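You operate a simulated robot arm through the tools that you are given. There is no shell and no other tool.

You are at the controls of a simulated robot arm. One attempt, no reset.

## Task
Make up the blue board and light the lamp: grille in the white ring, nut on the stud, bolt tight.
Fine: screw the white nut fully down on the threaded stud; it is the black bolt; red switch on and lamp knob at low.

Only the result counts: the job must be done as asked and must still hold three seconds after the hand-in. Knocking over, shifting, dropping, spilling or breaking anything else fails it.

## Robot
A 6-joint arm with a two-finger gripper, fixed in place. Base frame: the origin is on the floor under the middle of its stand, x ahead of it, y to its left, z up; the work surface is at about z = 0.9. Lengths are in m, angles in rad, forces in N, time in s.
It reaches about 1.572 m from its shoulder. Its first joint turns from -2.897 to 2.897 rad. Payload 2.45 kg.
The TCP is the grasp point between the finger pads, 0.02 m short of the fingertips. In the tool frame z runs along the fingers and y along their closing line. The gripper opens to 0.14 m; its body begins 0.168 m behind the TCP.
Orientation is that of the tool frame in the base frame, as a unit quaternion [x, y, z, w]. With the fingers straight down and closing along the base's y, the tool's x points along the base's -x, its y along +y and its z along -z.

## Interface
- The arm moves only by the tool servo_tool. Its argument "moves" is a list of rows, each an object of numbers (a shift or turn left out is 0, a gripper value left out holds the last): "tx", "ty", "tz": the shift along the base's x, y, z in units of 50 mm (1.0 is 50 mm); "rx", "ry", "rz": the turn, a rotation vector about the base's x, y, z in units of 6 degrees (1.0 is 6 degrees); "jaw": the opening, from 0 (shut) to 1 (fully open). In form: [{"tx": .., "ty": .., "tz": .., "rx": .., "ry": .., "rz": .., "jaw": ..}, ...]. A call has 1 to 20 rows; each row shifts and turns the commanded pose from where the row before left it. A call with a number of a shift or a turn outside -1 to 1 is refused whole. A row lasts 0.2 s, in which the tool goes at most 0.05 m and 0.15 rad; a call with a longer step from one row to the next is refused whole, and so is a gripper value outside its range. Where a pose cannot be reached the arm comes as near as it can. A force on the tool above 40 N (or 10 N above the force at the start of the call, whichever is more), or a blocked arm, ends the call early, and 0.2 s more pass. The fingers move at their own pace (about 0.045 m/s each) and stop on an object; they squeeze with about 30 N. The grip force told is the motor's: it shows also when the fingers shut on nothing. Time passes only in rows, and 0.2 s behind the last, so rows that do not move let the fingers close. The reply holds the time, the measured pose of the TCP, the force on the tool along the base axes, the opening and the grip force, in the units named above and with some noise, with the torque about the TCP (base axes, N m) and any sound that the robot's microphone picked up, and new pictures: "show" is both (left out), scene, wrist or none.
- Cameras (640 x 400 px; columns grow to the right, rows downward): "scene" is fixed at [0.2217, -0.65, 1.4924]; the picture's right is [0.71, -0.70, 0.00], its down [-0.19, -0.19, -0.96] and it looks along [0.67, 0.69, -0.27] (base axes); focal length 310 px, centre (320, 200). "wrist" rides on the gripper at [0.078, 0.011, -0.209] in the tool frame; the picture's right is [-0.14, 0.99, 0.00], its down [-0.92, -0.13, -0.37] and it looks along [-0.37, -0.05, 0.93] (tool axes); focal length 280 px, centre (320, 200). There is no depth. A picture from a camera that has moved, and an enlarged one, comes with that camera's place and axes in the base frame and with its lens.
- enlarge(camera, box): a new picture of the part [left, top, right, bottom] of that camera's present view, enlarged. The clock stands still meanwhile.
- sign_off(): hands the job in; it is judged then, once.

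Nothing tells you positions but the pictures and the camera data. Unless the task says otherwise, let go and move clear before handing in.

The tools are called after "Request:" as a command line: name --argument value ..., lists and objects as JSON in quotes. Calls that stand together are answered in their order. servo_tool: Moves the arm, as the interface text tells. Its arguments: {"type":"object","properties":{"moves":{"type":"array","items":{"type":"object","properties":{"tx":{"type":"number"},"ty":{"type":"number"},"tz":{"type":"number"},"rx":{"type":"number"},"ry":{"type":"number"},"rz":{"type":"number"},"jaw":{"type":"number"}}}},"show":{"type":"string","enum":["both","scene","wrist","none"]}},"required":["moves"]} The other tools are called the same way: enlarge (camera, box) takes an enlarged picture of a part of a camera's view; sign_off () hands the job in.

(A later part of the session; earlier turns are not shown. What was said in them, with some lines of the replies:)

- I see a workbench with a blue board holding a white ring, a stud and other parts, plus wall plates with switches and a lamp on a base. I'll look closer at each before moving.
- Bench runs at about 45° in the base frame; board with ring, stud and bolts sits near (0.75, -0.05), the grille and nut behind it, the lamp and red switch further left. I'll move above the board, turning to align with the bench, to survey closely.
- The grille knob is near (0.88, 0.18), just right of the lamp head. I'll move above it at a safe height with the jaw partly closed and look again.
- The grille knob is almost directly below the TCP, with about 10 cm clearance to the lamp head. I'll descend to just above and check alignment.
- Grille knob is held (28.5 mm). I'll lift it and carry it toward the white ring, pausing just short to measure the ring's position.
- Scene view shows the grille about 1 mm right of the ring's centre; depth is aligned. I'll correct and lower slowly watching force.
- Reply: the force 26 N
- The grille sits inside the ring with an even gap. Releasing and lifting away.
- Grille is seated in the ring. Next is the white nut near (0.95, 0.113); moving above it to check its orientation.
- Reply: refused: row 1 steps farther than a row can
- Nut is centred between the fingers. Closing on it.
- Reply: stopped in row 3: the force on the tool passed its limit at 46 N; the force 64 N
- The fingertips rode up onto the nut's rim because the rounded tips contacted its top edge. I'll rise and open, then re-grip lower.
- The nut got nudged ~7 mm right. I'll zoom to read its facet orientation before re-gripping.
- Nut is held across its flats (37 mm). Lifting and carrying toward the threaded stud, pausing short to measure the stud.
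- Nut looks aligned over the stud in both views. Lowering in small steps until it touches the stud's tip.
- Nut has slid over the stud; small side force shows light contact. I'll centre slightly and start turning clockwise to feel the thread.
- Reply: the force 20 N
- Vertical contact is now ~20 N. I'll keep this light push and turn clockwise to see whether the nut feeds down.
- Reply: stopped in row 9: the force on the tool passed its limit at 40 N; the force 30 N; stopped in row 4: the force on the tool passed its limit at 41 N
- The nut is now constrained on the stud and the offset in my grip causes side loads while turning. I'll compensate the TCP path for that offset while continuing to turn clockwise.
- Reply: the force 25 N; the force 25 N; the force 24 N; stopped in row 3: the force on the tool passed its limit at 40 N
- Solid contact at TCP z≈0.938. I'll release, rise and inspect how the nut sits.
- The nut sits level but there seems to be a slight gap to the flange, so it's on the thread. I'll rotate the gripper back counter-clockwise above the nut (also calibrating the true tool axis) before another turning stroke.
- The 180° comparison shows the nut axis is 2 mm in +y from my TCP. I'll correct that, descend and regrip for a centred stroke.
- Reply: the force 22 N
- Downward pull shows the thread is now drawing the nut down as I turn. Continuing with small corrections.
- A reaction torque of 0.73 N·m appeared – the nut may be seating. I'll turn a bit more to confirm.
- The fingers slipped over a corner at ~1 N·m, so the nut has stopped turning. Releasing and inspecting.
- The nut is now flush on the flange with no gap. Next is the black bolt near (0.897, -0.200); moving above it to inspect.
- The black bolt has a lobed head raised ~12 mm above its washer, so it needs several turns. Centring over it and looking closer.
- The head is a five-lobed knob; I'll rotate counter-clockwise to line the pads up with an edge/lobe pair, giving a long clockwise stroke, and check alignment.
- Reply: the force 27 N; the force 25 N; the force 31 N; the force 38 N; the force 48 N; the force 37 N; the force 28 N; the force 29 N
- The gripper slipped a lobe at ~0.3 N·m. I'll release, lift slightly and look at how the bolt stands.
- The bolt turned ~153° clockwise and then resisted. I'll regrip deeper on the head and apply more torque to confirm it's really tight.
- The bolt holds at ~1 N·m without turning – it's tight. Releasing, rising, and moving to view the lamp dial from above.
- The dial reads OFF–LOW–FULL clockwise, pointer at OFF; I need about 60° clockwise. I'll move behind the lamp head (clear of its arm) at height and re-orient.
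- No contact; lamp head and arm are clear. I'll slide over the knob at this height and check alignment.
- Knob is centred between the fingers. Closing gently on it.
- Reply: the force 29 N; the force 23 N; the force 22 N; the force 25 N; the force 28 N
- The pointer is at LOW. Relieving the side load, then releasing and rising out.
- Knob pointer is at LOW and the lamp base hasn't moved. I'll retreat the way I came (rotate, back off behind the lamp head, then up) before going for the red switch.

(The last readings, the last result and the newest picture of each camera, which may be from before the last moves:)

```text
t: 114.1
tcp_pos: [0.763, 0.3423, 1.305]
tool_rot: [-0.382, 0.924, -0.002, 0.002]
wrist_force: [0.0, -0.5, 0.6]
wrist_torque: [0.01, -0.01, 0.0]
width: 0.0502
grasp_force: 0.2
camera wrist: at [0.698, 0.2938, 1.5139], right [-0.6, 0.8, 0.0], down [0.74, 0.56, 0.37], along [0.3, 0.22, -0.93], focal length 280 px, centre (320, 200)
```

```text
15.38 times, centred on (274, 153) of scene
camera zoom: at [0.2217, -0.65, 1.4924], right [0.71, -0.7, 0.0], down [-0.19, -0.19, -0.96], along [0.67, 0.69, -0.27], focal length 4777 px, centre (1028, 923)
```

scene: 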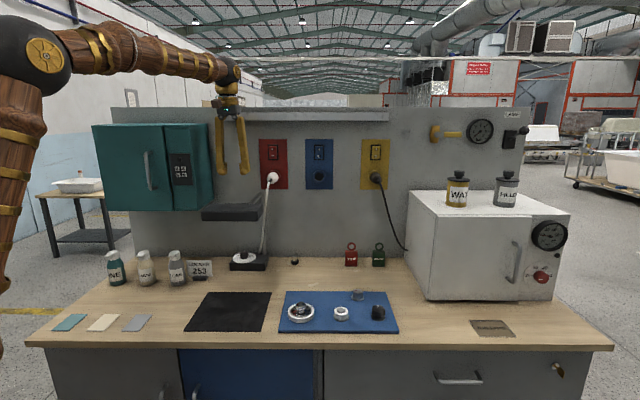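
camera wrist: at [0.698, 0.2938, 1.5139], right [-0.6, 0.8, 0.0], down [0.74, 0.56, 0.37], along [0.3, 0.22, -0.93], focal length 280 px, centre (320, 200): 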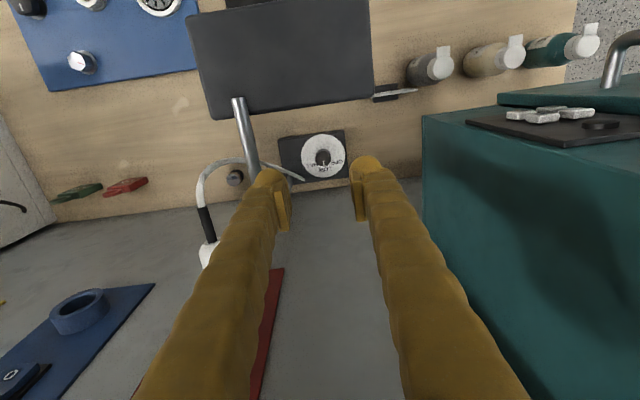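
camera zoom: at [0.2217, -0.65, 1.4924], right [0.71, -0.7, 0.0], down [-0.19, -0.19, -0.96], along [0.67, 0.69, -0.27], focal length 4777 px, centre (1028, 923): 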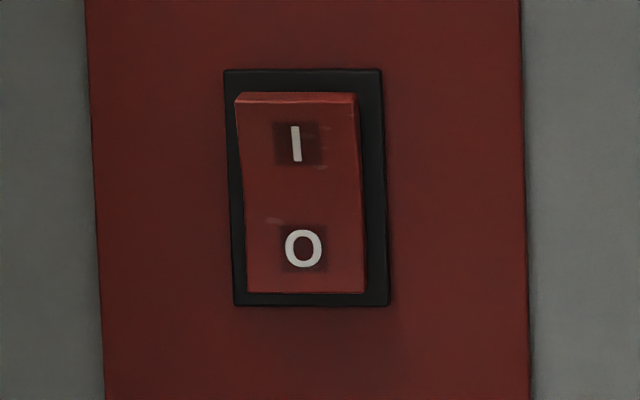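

Pointer lines up with LOW. The red rocker's "I" end sticks out (off), so I need to press its upper half. I'll tilt the tool toward the wall with the jaw open so one fingertip can press it.

Request:
servo_tool --moves '[{"tz": 0.65, "tx": 0.1, "ty": -0.25, "jaw": 0.643}, {"tz": 0.65, "tx": 0.15, "ty": -0.4}, {"tx": 0.25, "ty": -0.74, "rx": 0.7, "ry": -0.7}, {"rx": 0.7, "ry": -0.7}, {"rx": 0.7, "ry": -0.7}, {"rx": 0.7, "ry": -0.7}, {"rx": 0.7, "ry": -0.7}, {"rx": 0.7, "ry": -0.7}, {"rx": 0.7, "ry": -0.7}, {"rx": 0.7, "ry": -0.7}, {"rx": 0.7, "ry": -0.7}, {"rx": 0.7, "ry": -0.7}, {}, {}]'

Request:
enlarge --camera "scene" --box '[200, 60, 350, 210]'

```text
t: 117.1
tcp_pos: [0.7869, 0.2688, 1.3719]
tool_rot: [-0.331, 0.802, 0.188, 0.46]
wrist_force: [0.1, 1.0, -0.1]
wrist_torque: [-0.01, 0.01, 0.04]
width: 0.09
grasp_force: 0.0
camera wrist: at [0.6224, 0.1215, 1.4101], right [-0.65, 0.75, 0.12], down [0.19, 0.01, 0.98], along [0.74, 0.66, -0.16], focal length 280 px, centre (320, 200)
```

scene: 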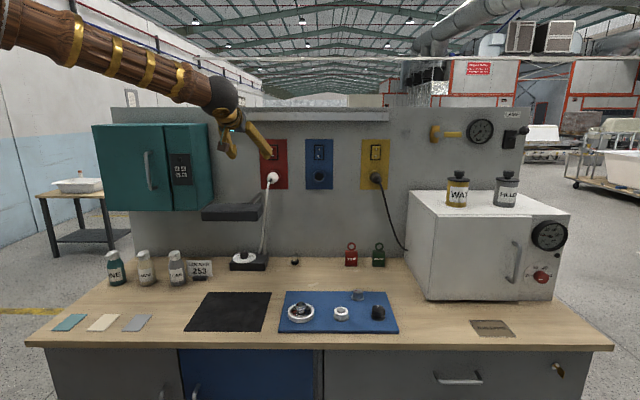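
wrist: 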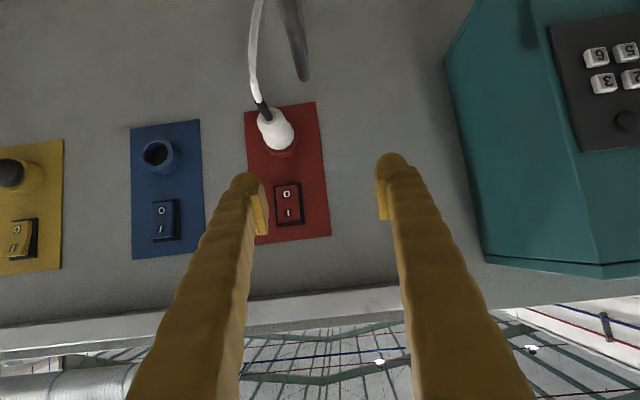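

```text
2.67 times, centred on (275, 135) of scene
camera zoom: at [0.2217, -0.65, 1.4924], right [0.71, -0.7, 0.0], down [-0.19, -0.19, -0.96], along [0.67, 0.69, -0.27], focal length 828 px, centre (440, 373)
```

zoom: 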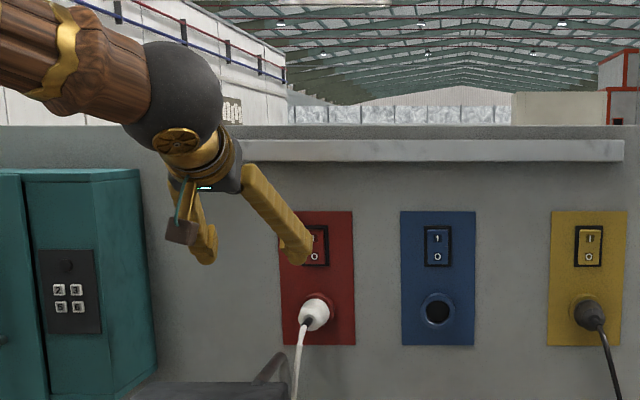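

Request:
servo_tool --moves '[{"tx": 0.552, "ty": 0.629, "tz": -0.191}, {"tx": 0.552, "ty": 0.629, "tz": -0.191}, {}, {}]'

Request:
enlarge --camera "wrist" --box '[220, 120, 340, 260]'

Request:
enlarge --camera "scene" --box '[240, 120, 310, 190]'

```text
t: 118.1
tcp_pos: [0.8427, 0.3337, 1.3519]
tool_rot: [-0.331, 0.802, 0.189, 0.46]
wrist_force: [0.0, 0.3, 0.4]
wrist_torque: [-0.02, 0.01, -0.02]
width: 0.0902
grasp_force: 0.0
camera wrist: at [0.6777, 0.1852, 1.3917], right [-0.65, 0.75, 0.12], down [0.19, 0.01, 0.98], along [0.74, 0.66, -0.16], focal length 280 px, centre (320, 200)
```

scene: 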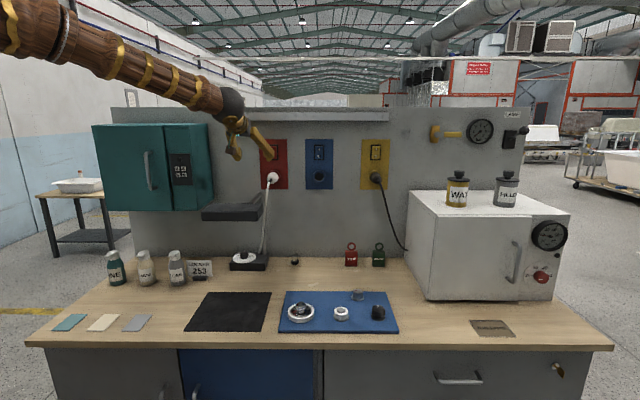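
wrist: 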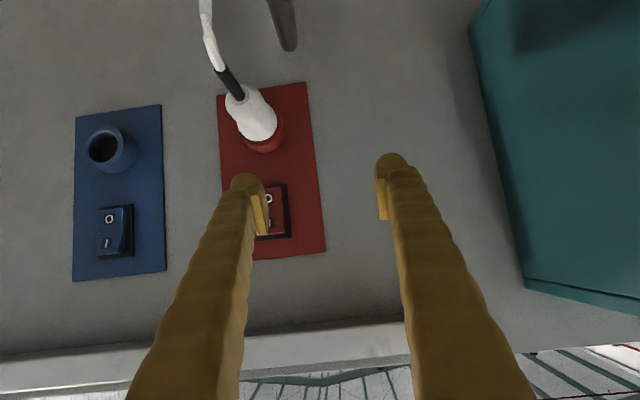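

```text
2.86 times, centred on (280, 190) of wrist
camera zoom: at [0.6777, 0.1852, 1.3917], right [-0.65, 0.75, 0.12], down [0.19, 0.01, 0.98], along [0.74, 0.66, -0.16], focal length 801 px, centre (434, 229)
```

zoom: 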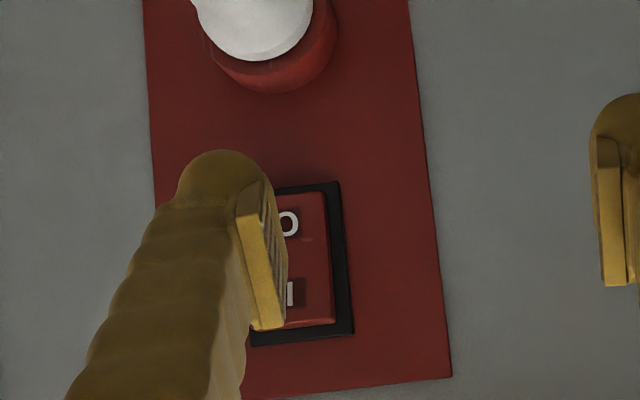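

```text
5.71 times, centred on (275, 155) of scene
camera zoom: at [0.2217, -0.65, 1.4924], right [0.71, -0.7, 0.0], down [-0.19, -0.19, -0.96], along [0.67, 0.69, -0.27], focal length 1774 px, centre (577, 457)
```

zoom: 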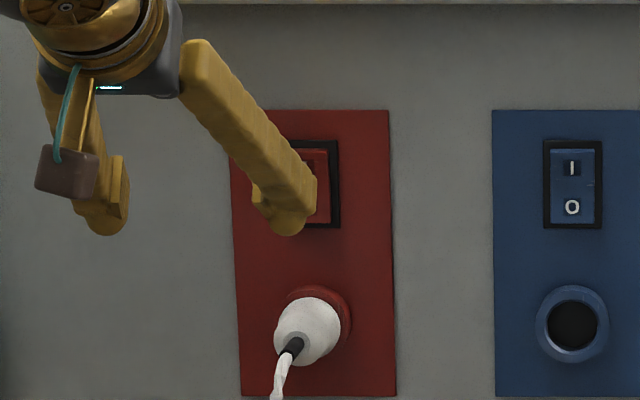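

The fingertip is lined up with the "I" half. Advancing toward the switch in small steps, watching force.

Request:
servo_tool --moves '[{"tx": 0.1414, "ty": 0.1414}, {"tx": 0.057, "ty": 0.057}, {}]' --show "none"

Request:
servo_tool --moves '[{"tx": 0.042, "ty": 0.042}, {"tx": 0.042, "ty": 0.042}, {}]' --show "none"

Request:
enlarge --camera "wrist" --box '[220, 120, 340, 260]'

```text
t: 118.9
tcp_pos: [0.852, 0.3436, 1.3529]
tool_rot: [-0.33, 0.802, 0.188, 0.46]
wrist_force: [-0.5, 0.5, -1.0]
wrist_torque: [-0.01, 0.0, -0.03]
width: 0.0899
grasp_force: 0.0
```

```text
t: 119.7
tcp_pos: [0.856, 0.3464, 1.3523]
tool_rot: [-0.332, 0.802, 0.19, 0.46]
wrist_force: [0.1, -0.1, -0.9]
wrist_torque: [0.02, -0.02, 0.01]
width: 0.0901
grasp_force: 0.1
```

```text
2.86 times, centred on (280, 190) of wrist
camera zoom: at [0.6922, 0.1989, 1.3915], right [-0.65, 0.75, 0.12], down [0.19, 0.01, 0.98], along [0.74, 0.66, -0.16], focal length 801 px, centre (434, 229)
```

zoom: 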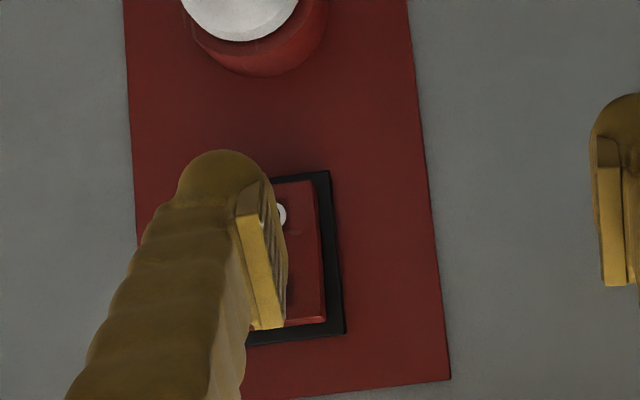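

Request:
servo_tool --moves '[{"tx": 0.042, "ty": 0.042}, {"tx": 0.042, "ty": 0.042}, {}]' --show "none"

Request:
servo_tool --moves '[{"tx": 0.042, "ty": 0.042}, {}]' --show "none"

Request:
enlarge --camera "scene" --box '[255, 130, 300, 175]'

```text
t: 120.5
tcp_pos: [0.861, 0.3508, 1.3528]
tool_rot: [-0.331, 0.802, 0.189, 0.46]
wrist_force: [0.1, 1.2, 0.0]
wrist_torque: [-0.04, 0.01, 0.03]
width: 0.0901
grasp_force: 0.1
```

```text
t: 121.1
tcp_pos: [0.8623, 0.3531, 1.3512]
tool_rot: [-0.331, 0.802, 0.189, 0.459]
wrist_force: [-0.5, 0.3, 0.3]
wrist_torque: [0.0, 0.02, -0.04]
width: 0.0897
grasp_force: 0.1
```

```text
8.89 times, centred on (278, 152) of scene
camera zoom: at [0.2217, -0.65, 1.4924], right [0.71, -0.7, 0.0], down [-0.19, -0.19, -0.96], along [0.67, 0.69, -0.27], focal length 2760 px, centre (698, 622)
```

zoom: 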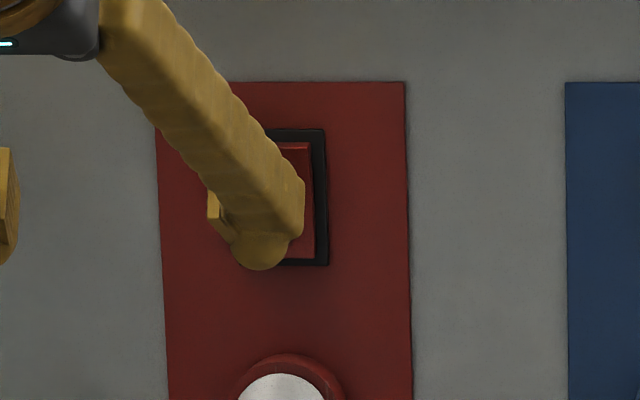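

Request:
servo_tool --moves '[{"tz": 0.07}, {"tx": 0.042, "ty": 0.042}, {"tx": 0.03, "ty": 0.03}, {}]' --show "none"

Request:
enlarge --camera "wrist" --box '[220, 120, 340, 260]'

```text
t: 122.1
tcp_pos: [0.8653, 0.3571, 1.3547]
tool_rot: [-0.331, 0.802, 0.189, 0.459]
wrist_force: [0.7, 0.4, 0.5]
wrist_torque: [0.01, 0.04, 0.03]
width: 0.0899
grasp_force: 0.1
```

```text
2.86 times, centred on (280, 190) of wrist
camera zoom: at [0.7017, 0.2088, 1.3947], right [-0.65, 0.75, 0.12], down [0.19, 0.01, 0.98], along [0.74, 0.66, -0.16], focal length 801 px, centre (434, 229)
```

zoom: 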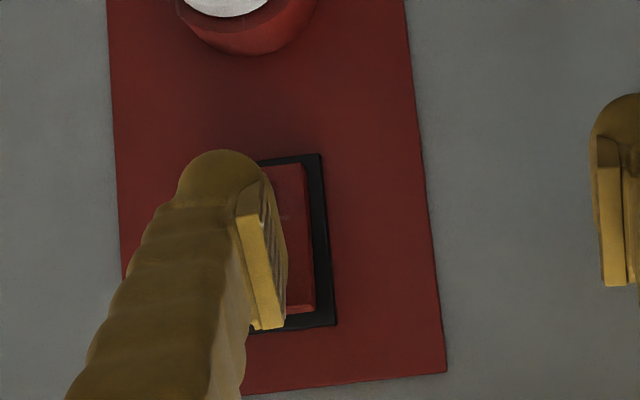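

Request:
servo_tool --moves '[{"tx": 0.03, "ty": 0.03}, {"tx": 0.03, "ty": 0.03}, {}]' --show "none"

Request:
servo_tool --moves '[{"tx": 0.03, "ty": 0.03}, {"tx": 0.03, "ty": 0.03}, {}]' --show "none"

Request:
enlarge --camera "wrist" --box '[220, 120, 340, 260]'

Request:
enlarge --camera "scene" --box '[255, 130, 300, 175]'

```text
t: 122.9
tcp_pos: [0.8703, 0.3602, 1.3554]
tool_rot: [-0.331, 0.802, 0.189, 0.46]
wrist_force: [0.7, 0.1, 0.0]
wrist_torque: [0.0, 0.0, 0.05]
width: 0.0899
grasp_force: 0.0
```

```text
t: 123.7
tcp_pos: [0.872, 0.3624, 1.355]
tool_rot: [-0.331, 0.802, 0.189, 0.459]
wrist_force: [-0.9, -0.3, 0.3]
wrist_torque: [-0.01, 0.0, 0.02]
width: 0.0899
grasp_force: 0.0
```

```text
2.86 times, centred on (280, 190) of wrist
camera zoom: at [0.7081, 0.2146, 1.3945], right [-0.65, 0.75, 0.12], down [0.19, 0.01, 0.98], along [0.74, 0.66, -0.16], focal length 801 px, centre (434, 229)
```

zoom: 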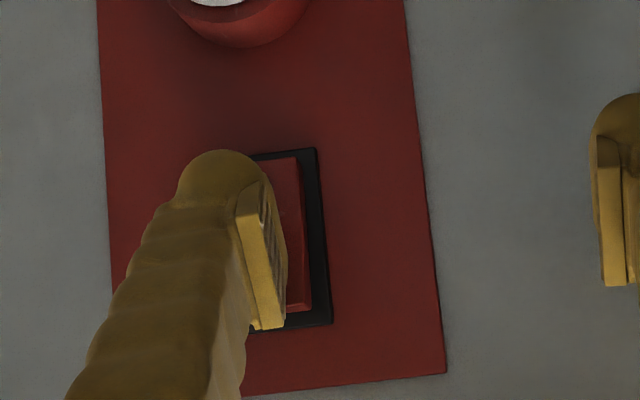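

```text
8.89 times, centred on (278, 152) of scene
camera zoom: at [0.2217, -0.65, 1.4924], right [0.71, -0.7, 0.0], down [-0.19, -0.19, -0.96], along [0.67, 0.69, -0.27], focal length 2760 px, centre (698, 622)
```

zoom: 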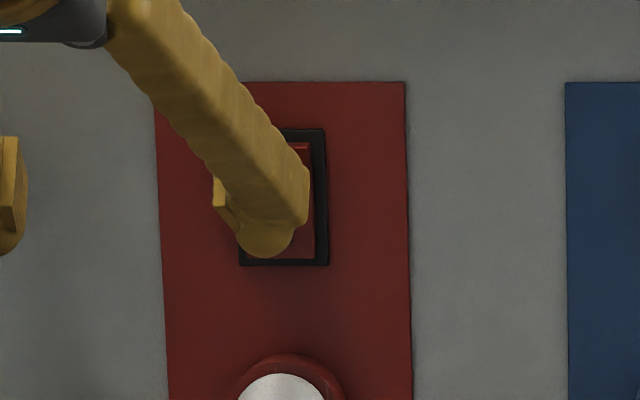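

Request:
servo_tool --moves '[{"tx": 0.03, "ty": 0.03}, {"tx": 0.03, "ty": 0.03}, {}]' --show "none"

Request:
servo_tool --moves '[{"tx": 0.03, "ty": 0.03}, {"tx": 0.03, "ty": 0.03}, {}]' --show "none"

Request:
enlarge --camera "scene" --box '[255, 130, 300, 175]'

```text
t: 124.5
tcp_pos: [0.8751, 0.3651, 1.3553]
tool_rot: [-0.331, 0.802, 0.189, 0.459]
wrist_force: [0.0, -0.4, -0.4]
wrist_torque: [0.0, 0.02, -0.01]
width: 0.0901
grasp_force: 0.0
```

```text
t: 125.3
tcp_pos: [0.8787, 0.3685, 1.3548]
tool_rot: [-0.331, 0.802, 0.189, 0.46]
wrist_force: [-6.0, -3.8, -1.2]
wrist_torque: [0.01, 0.04, -0.37]
width: 0.0901
grasp_force: 0.1
heard: click
```

```text
8.89 times, centred on (278, 152) of scene
camera zoom: at [0.2217, -0.65, 1.4924], right [0.71, -0.7, 0.0], down [-0.19, -0.19, -0.96], along [0.67, 0.69, -0.27], focal length 2760 px, centre (698, 622)
```

zoom: 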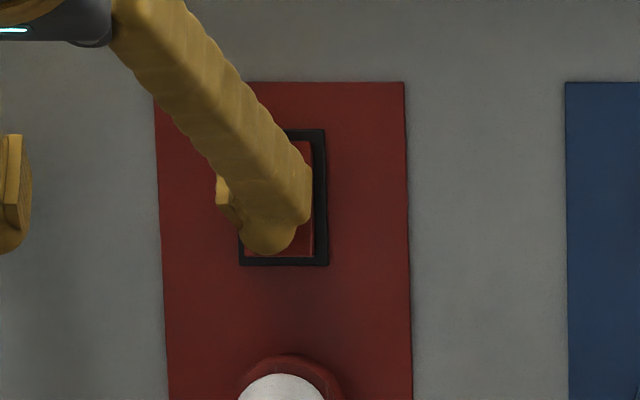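

A click was heard and the force is small – the switch has flipped. Backing straight off to inspect.

Request:
servo_tool --moves '[{"tx": -0.3, "ty": -0.3}, {"tx": -0.7, "ty": -0.7}, {"tx": -0.7, "ty": -0.7}, {"tx": -0.7, "ty": -0.7}, {}]'

Request:
enlarge --camera "scene" --box '[245, 125, 340, 200]'

Request:
enlarge --camera "scene" --box '[190, 190, 310, 280]'

Request:
enlarge --camera "wrist" --box '[230, 80, 350, 260]'

```text
t: 126.5
tcp_pos: [0.7562, 0.2476, 1.3557]
tool_rot: [-0.331, 0.802, 0.189, 0.46]
wrist_force: [-0.4, 0.1, -0.6]
wrist_torque: [0.03, 0.0, 0.04]
width: 0.0901
grasp_force: 0.1
camera wrist: at [0.5917, 0.099, 1.3953], right [-0.65, 0.75, 0.12], down [0.19, 0.01, 0.98], along [0.74, 0.66, -0.16], focal length 280 px, centre (320, 200)
```

scene: 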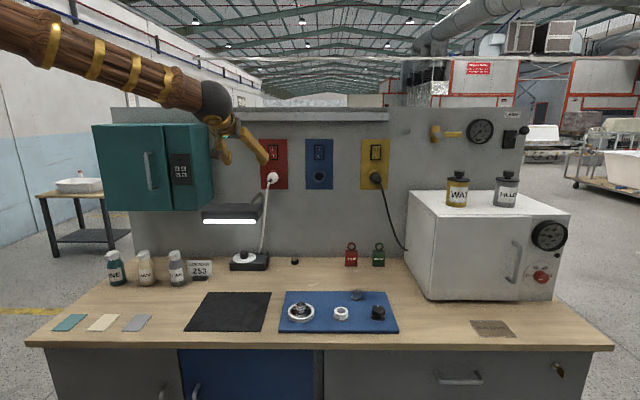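
wrist: 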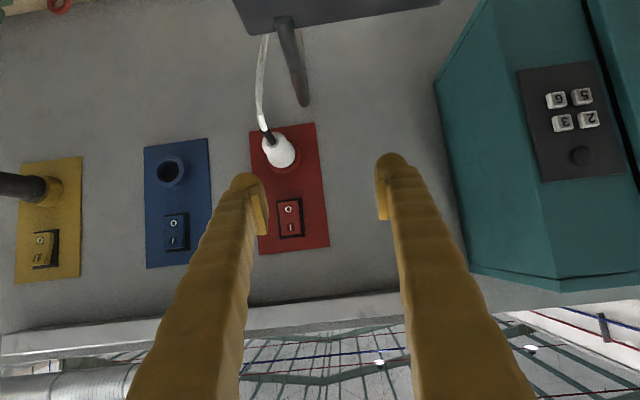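

```text
5.33 times, centred on (292, 162) of scene
camera zoom: at [0.2217, -0.65, 1.4924], right [0.71, -0.7, 0.0], down [-0.19, -0.19, -0.96], along [0.67, 0.69, -0.27], focal length 1656 px, centre (467, 400)
```

zoom: 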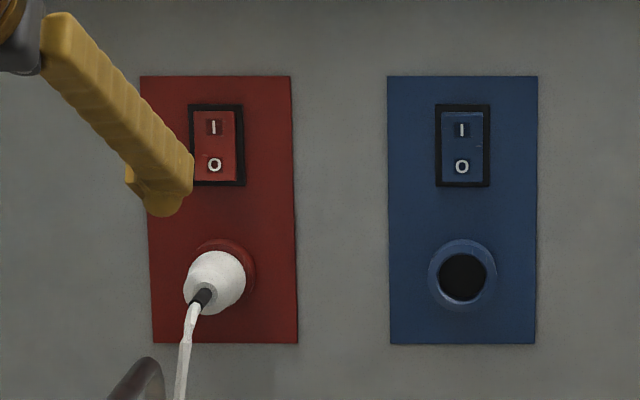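

```text
4.44 times, centred on (250, 235) of scene
camera zoom: at [0.2217, -0.65, 1.4924], right [0.71, -0.7, 0.0], down [-0.19, -0.19, -0.96], along [0.67, 0.69, -0.27], focal length 1380 px, centre (631, 44)
```

zoom: 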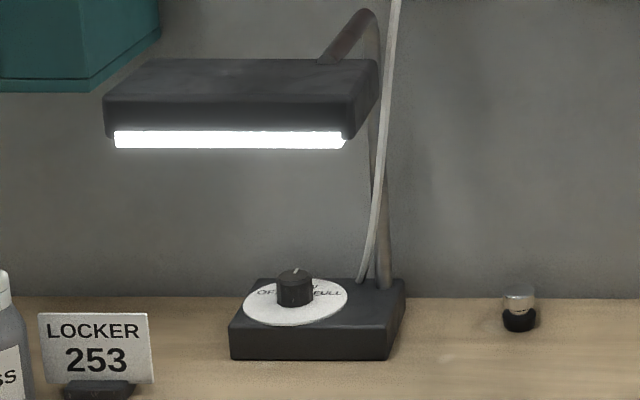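

```text
2.22 times, centred on (290, 170) of wrist
camera zoom: at [0.5917, 0.099, 1.3953], right [-0.65, 0.75, 0.12], down [0.19, 0.01, 0.98], along [0.74, 0.66, -0.16], focal length 623 px, centre (387, 267)
```

zoom: 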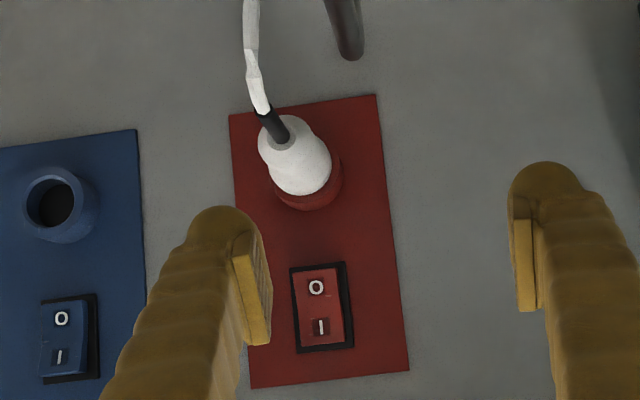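

The lamp is lit. Before finishing I'll re-inspect the nut, bolt and grille closely.

Request:
enlarge --camera "scene" --box '[362, 296, 394, 326]'

Request:
enlarge --camera "scene" --box '[345, 282, 372, 306]'

Request:
enlarge --camera "scene" --box '[328, 296, 358, 324]'

Request:
enlarge --camera "scene" --box '[282, 294, 320, 326]'

```text
13.33 times, centred on (378, 311) of scene
camera zoom: at [0.2217, -0.65, 1.4924], right [0.71, -0.7, 0.0], down [-0.19, -0.19, -0.96], along [0.67, 0.69, -0.27], focal length 4140 px, centre (-453, -1280)
```

zoom: 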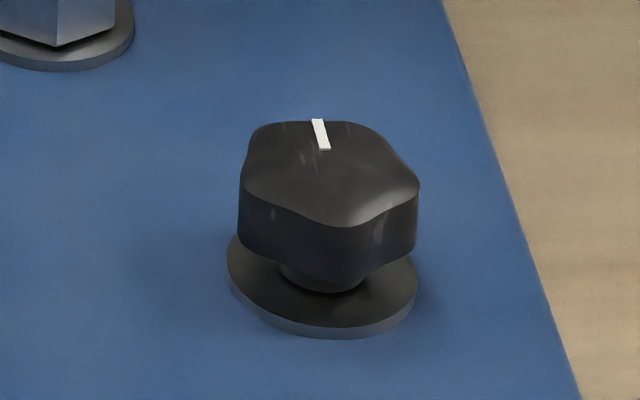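

```text
16.00 times, centred on (358, 294) of scene
camera zoom: at [0.2217, -0.65, 1.4924], right [0.71, -0.7, 0.0], down [-0.19, -0.19, -0.96], along [0.67, 0.69, -0.27], focal length 4968 px, centre (-296, -1304)
```

zoom: 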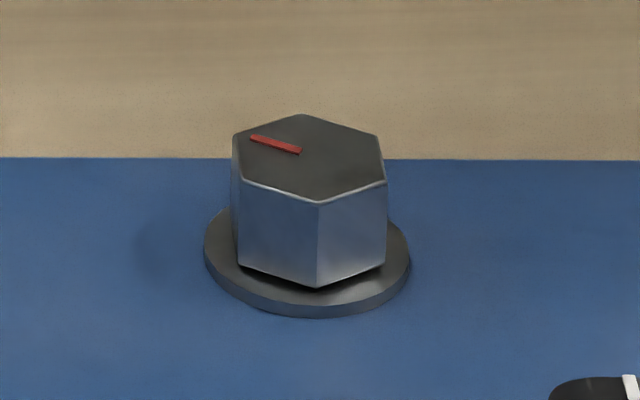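

```text
14.29 times, centred on (343, 310) of scene
camera zoom: at [0.2217, -0.65, 1.4924], right [0.71, -0.7, 0.0], down [-0.19, -0.19, -0.96], along [0.67, 0.69, -0.27], focal length 4436 px, centre (-9, -1371)
```

zoom: 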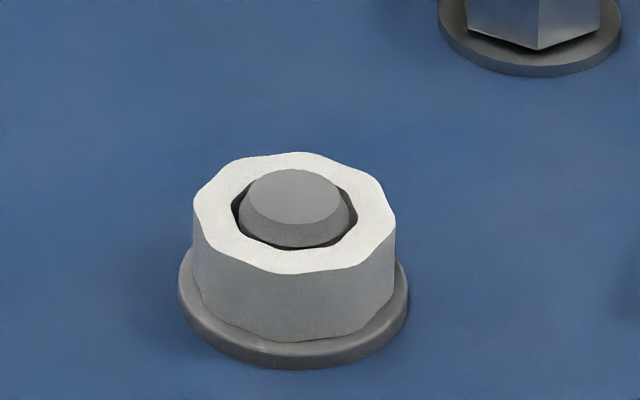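

```text
12.50 times, centred on (301, 310) of scene
camera zoom: at [0.2217, -0.65, 1.4924], right [0.71, -0.7, 0.0], down [-0.19, -0.19, -0.96], along [0.67, 0.69, -0.27], focal length 3881 px, centre (558, -1175)
```

zoom: 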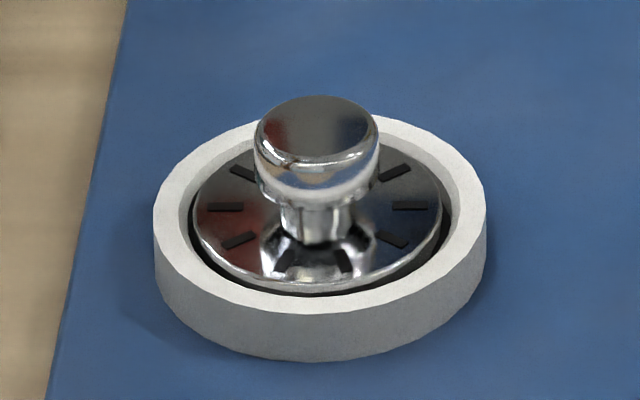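

Everything is in place: grille seated in the ring, nut flush on its flange, black bolt at its stop, knob at LOW, lamp lit. I'll untilt and move the arm clear.

Request:
servo_tool --moves '[{"tx": -0.4, "ty": -0.4, "tz": 0.3}, {"tx": -0.4, "ty": -0.4, "tz": 0.3}, {"tx": -0.2, "ty": -0.2, "tz": 0.2, "rx": -0.7, "ry": 0.7}, {"tx": -0.2, "ty": -0.2, "tz": 0.2, "rx": -0.7, "ry": 0.7}, {"rx": -0.7, "ry": 0.7}, {"rx": -0.7, "ry": 0.7}, {"rx": -0.7, "ry": 0.7}, {"rx": -0.7, "ry": 0.7}, {"rx": -0.7, "ry": 0.7}, {"rx": -0.7, "ry": 0.7}, {"rx": -0.7, "ry": 0.7}, {"rx": -0.7, "ry": 0.7}, {}, {}, {}]'

Request:
enlarge --camera "scene" --box '[190, 120, 410, 340]'

Request:
enlarge --camera "scene" --box '[264, 140, 284, 166]'

```text
t: 129.7
tcp_pos: [0.6988, 0.1885, 1.4053]
tool_rot: [-0.383, 0.924, -0.001, 0.002]
wrist_force: [-0.1, 0.2, 1.0]
wrist_torque: [-0.01, 0.02, -0.01]
width: 0.0902
grasp_force: 0.1
camera wrist: at [0.6329, 0.1397, 1.6149], right [-0.6, 0.8, 0.0], down [0.74, 0.56, 0.37], along [0.3, 0.22, -0.93], focal length 280 px, centre (320, 200)
```

scene: 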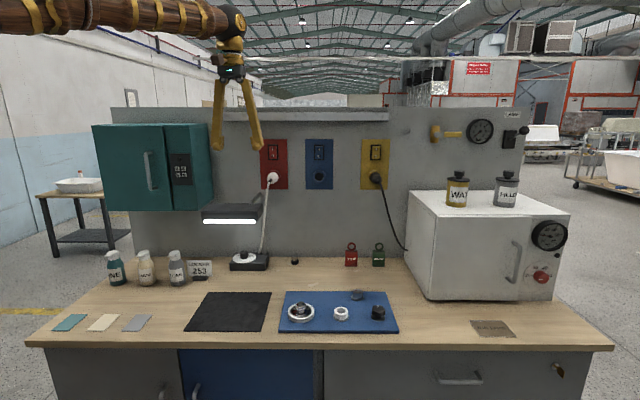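
wrist: 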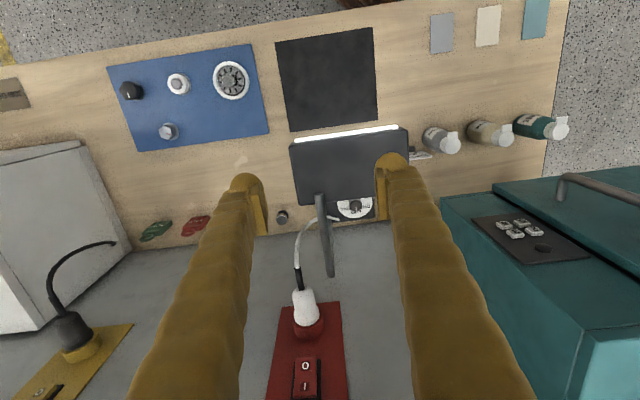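

```text
1.82 times, centred on (300, 230) of scene
camera zoom: at [0.2217, -0.65, 1.4924], right [0.71, -0.7, 0.0], down [-0.19, -0.19, -0.96], along [0.67, 0.69, -0.27], focal length 565 px, centre (356, 146)
```

zoom: 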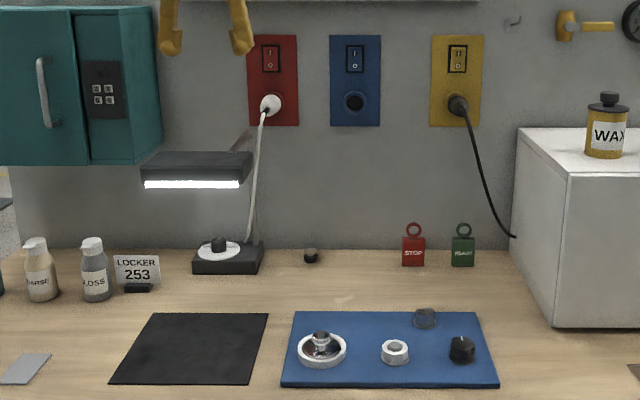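

```text
15.38 times, centred on (274, 153) of scene
camera zoom: at [0.2217, -0.65, 1.4924], right [0.71, -0.7, 0.0], down [-0.19, -0.19, -0.96], along [0.67, 0.69, -0.27], focal length 4777 px, centre (1028, 923)
```

zoom: 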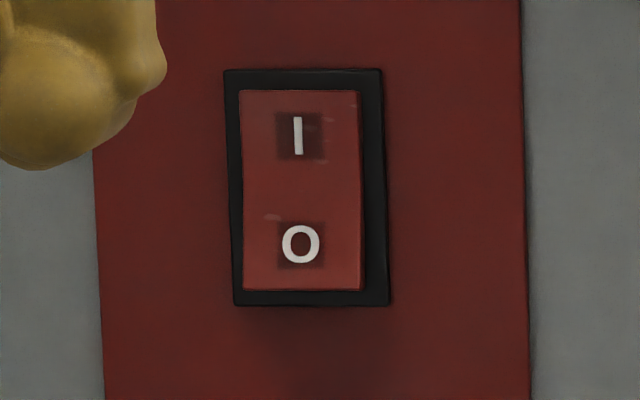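

All checks are good: the switch rocker is on "I" with the lamp lit, the knob is at LOW, the grille is in the ring, the nut is flush and the black bolt is at its stop. The arm is clear with nothing held, so I'm handing in.

Request:
sign_off

```text
The job is handed in.
```

I've handed the job in: the blue board is made up and the lamp is lit.

- **Grille:** it sits inside the white ring with an even gap all round, just below the rim.
- **White nut:** it is on the stud and screwed down flush to the flange. It stopped turning at about 1 N·m.
- **Black bolt:** it turned about 153° clockwise, then held at about 1 N·m without moving further, so I took it as tight. The head still stands about 12 mm above its washer and did not visibly drop, so "tight" rests on the hard stop rather than on the head seating.
- **Red switch:** it is on. I heard the click and the "I" end is pressed in.
- **Lamp knob:** the pointer lines up with LOW.

While picking up the nut, the first grip slipped and slid it about 7 mm along the bench before I got hold of it. In the final pictures nothing else had moved, and the arm was clear and holding nothing.
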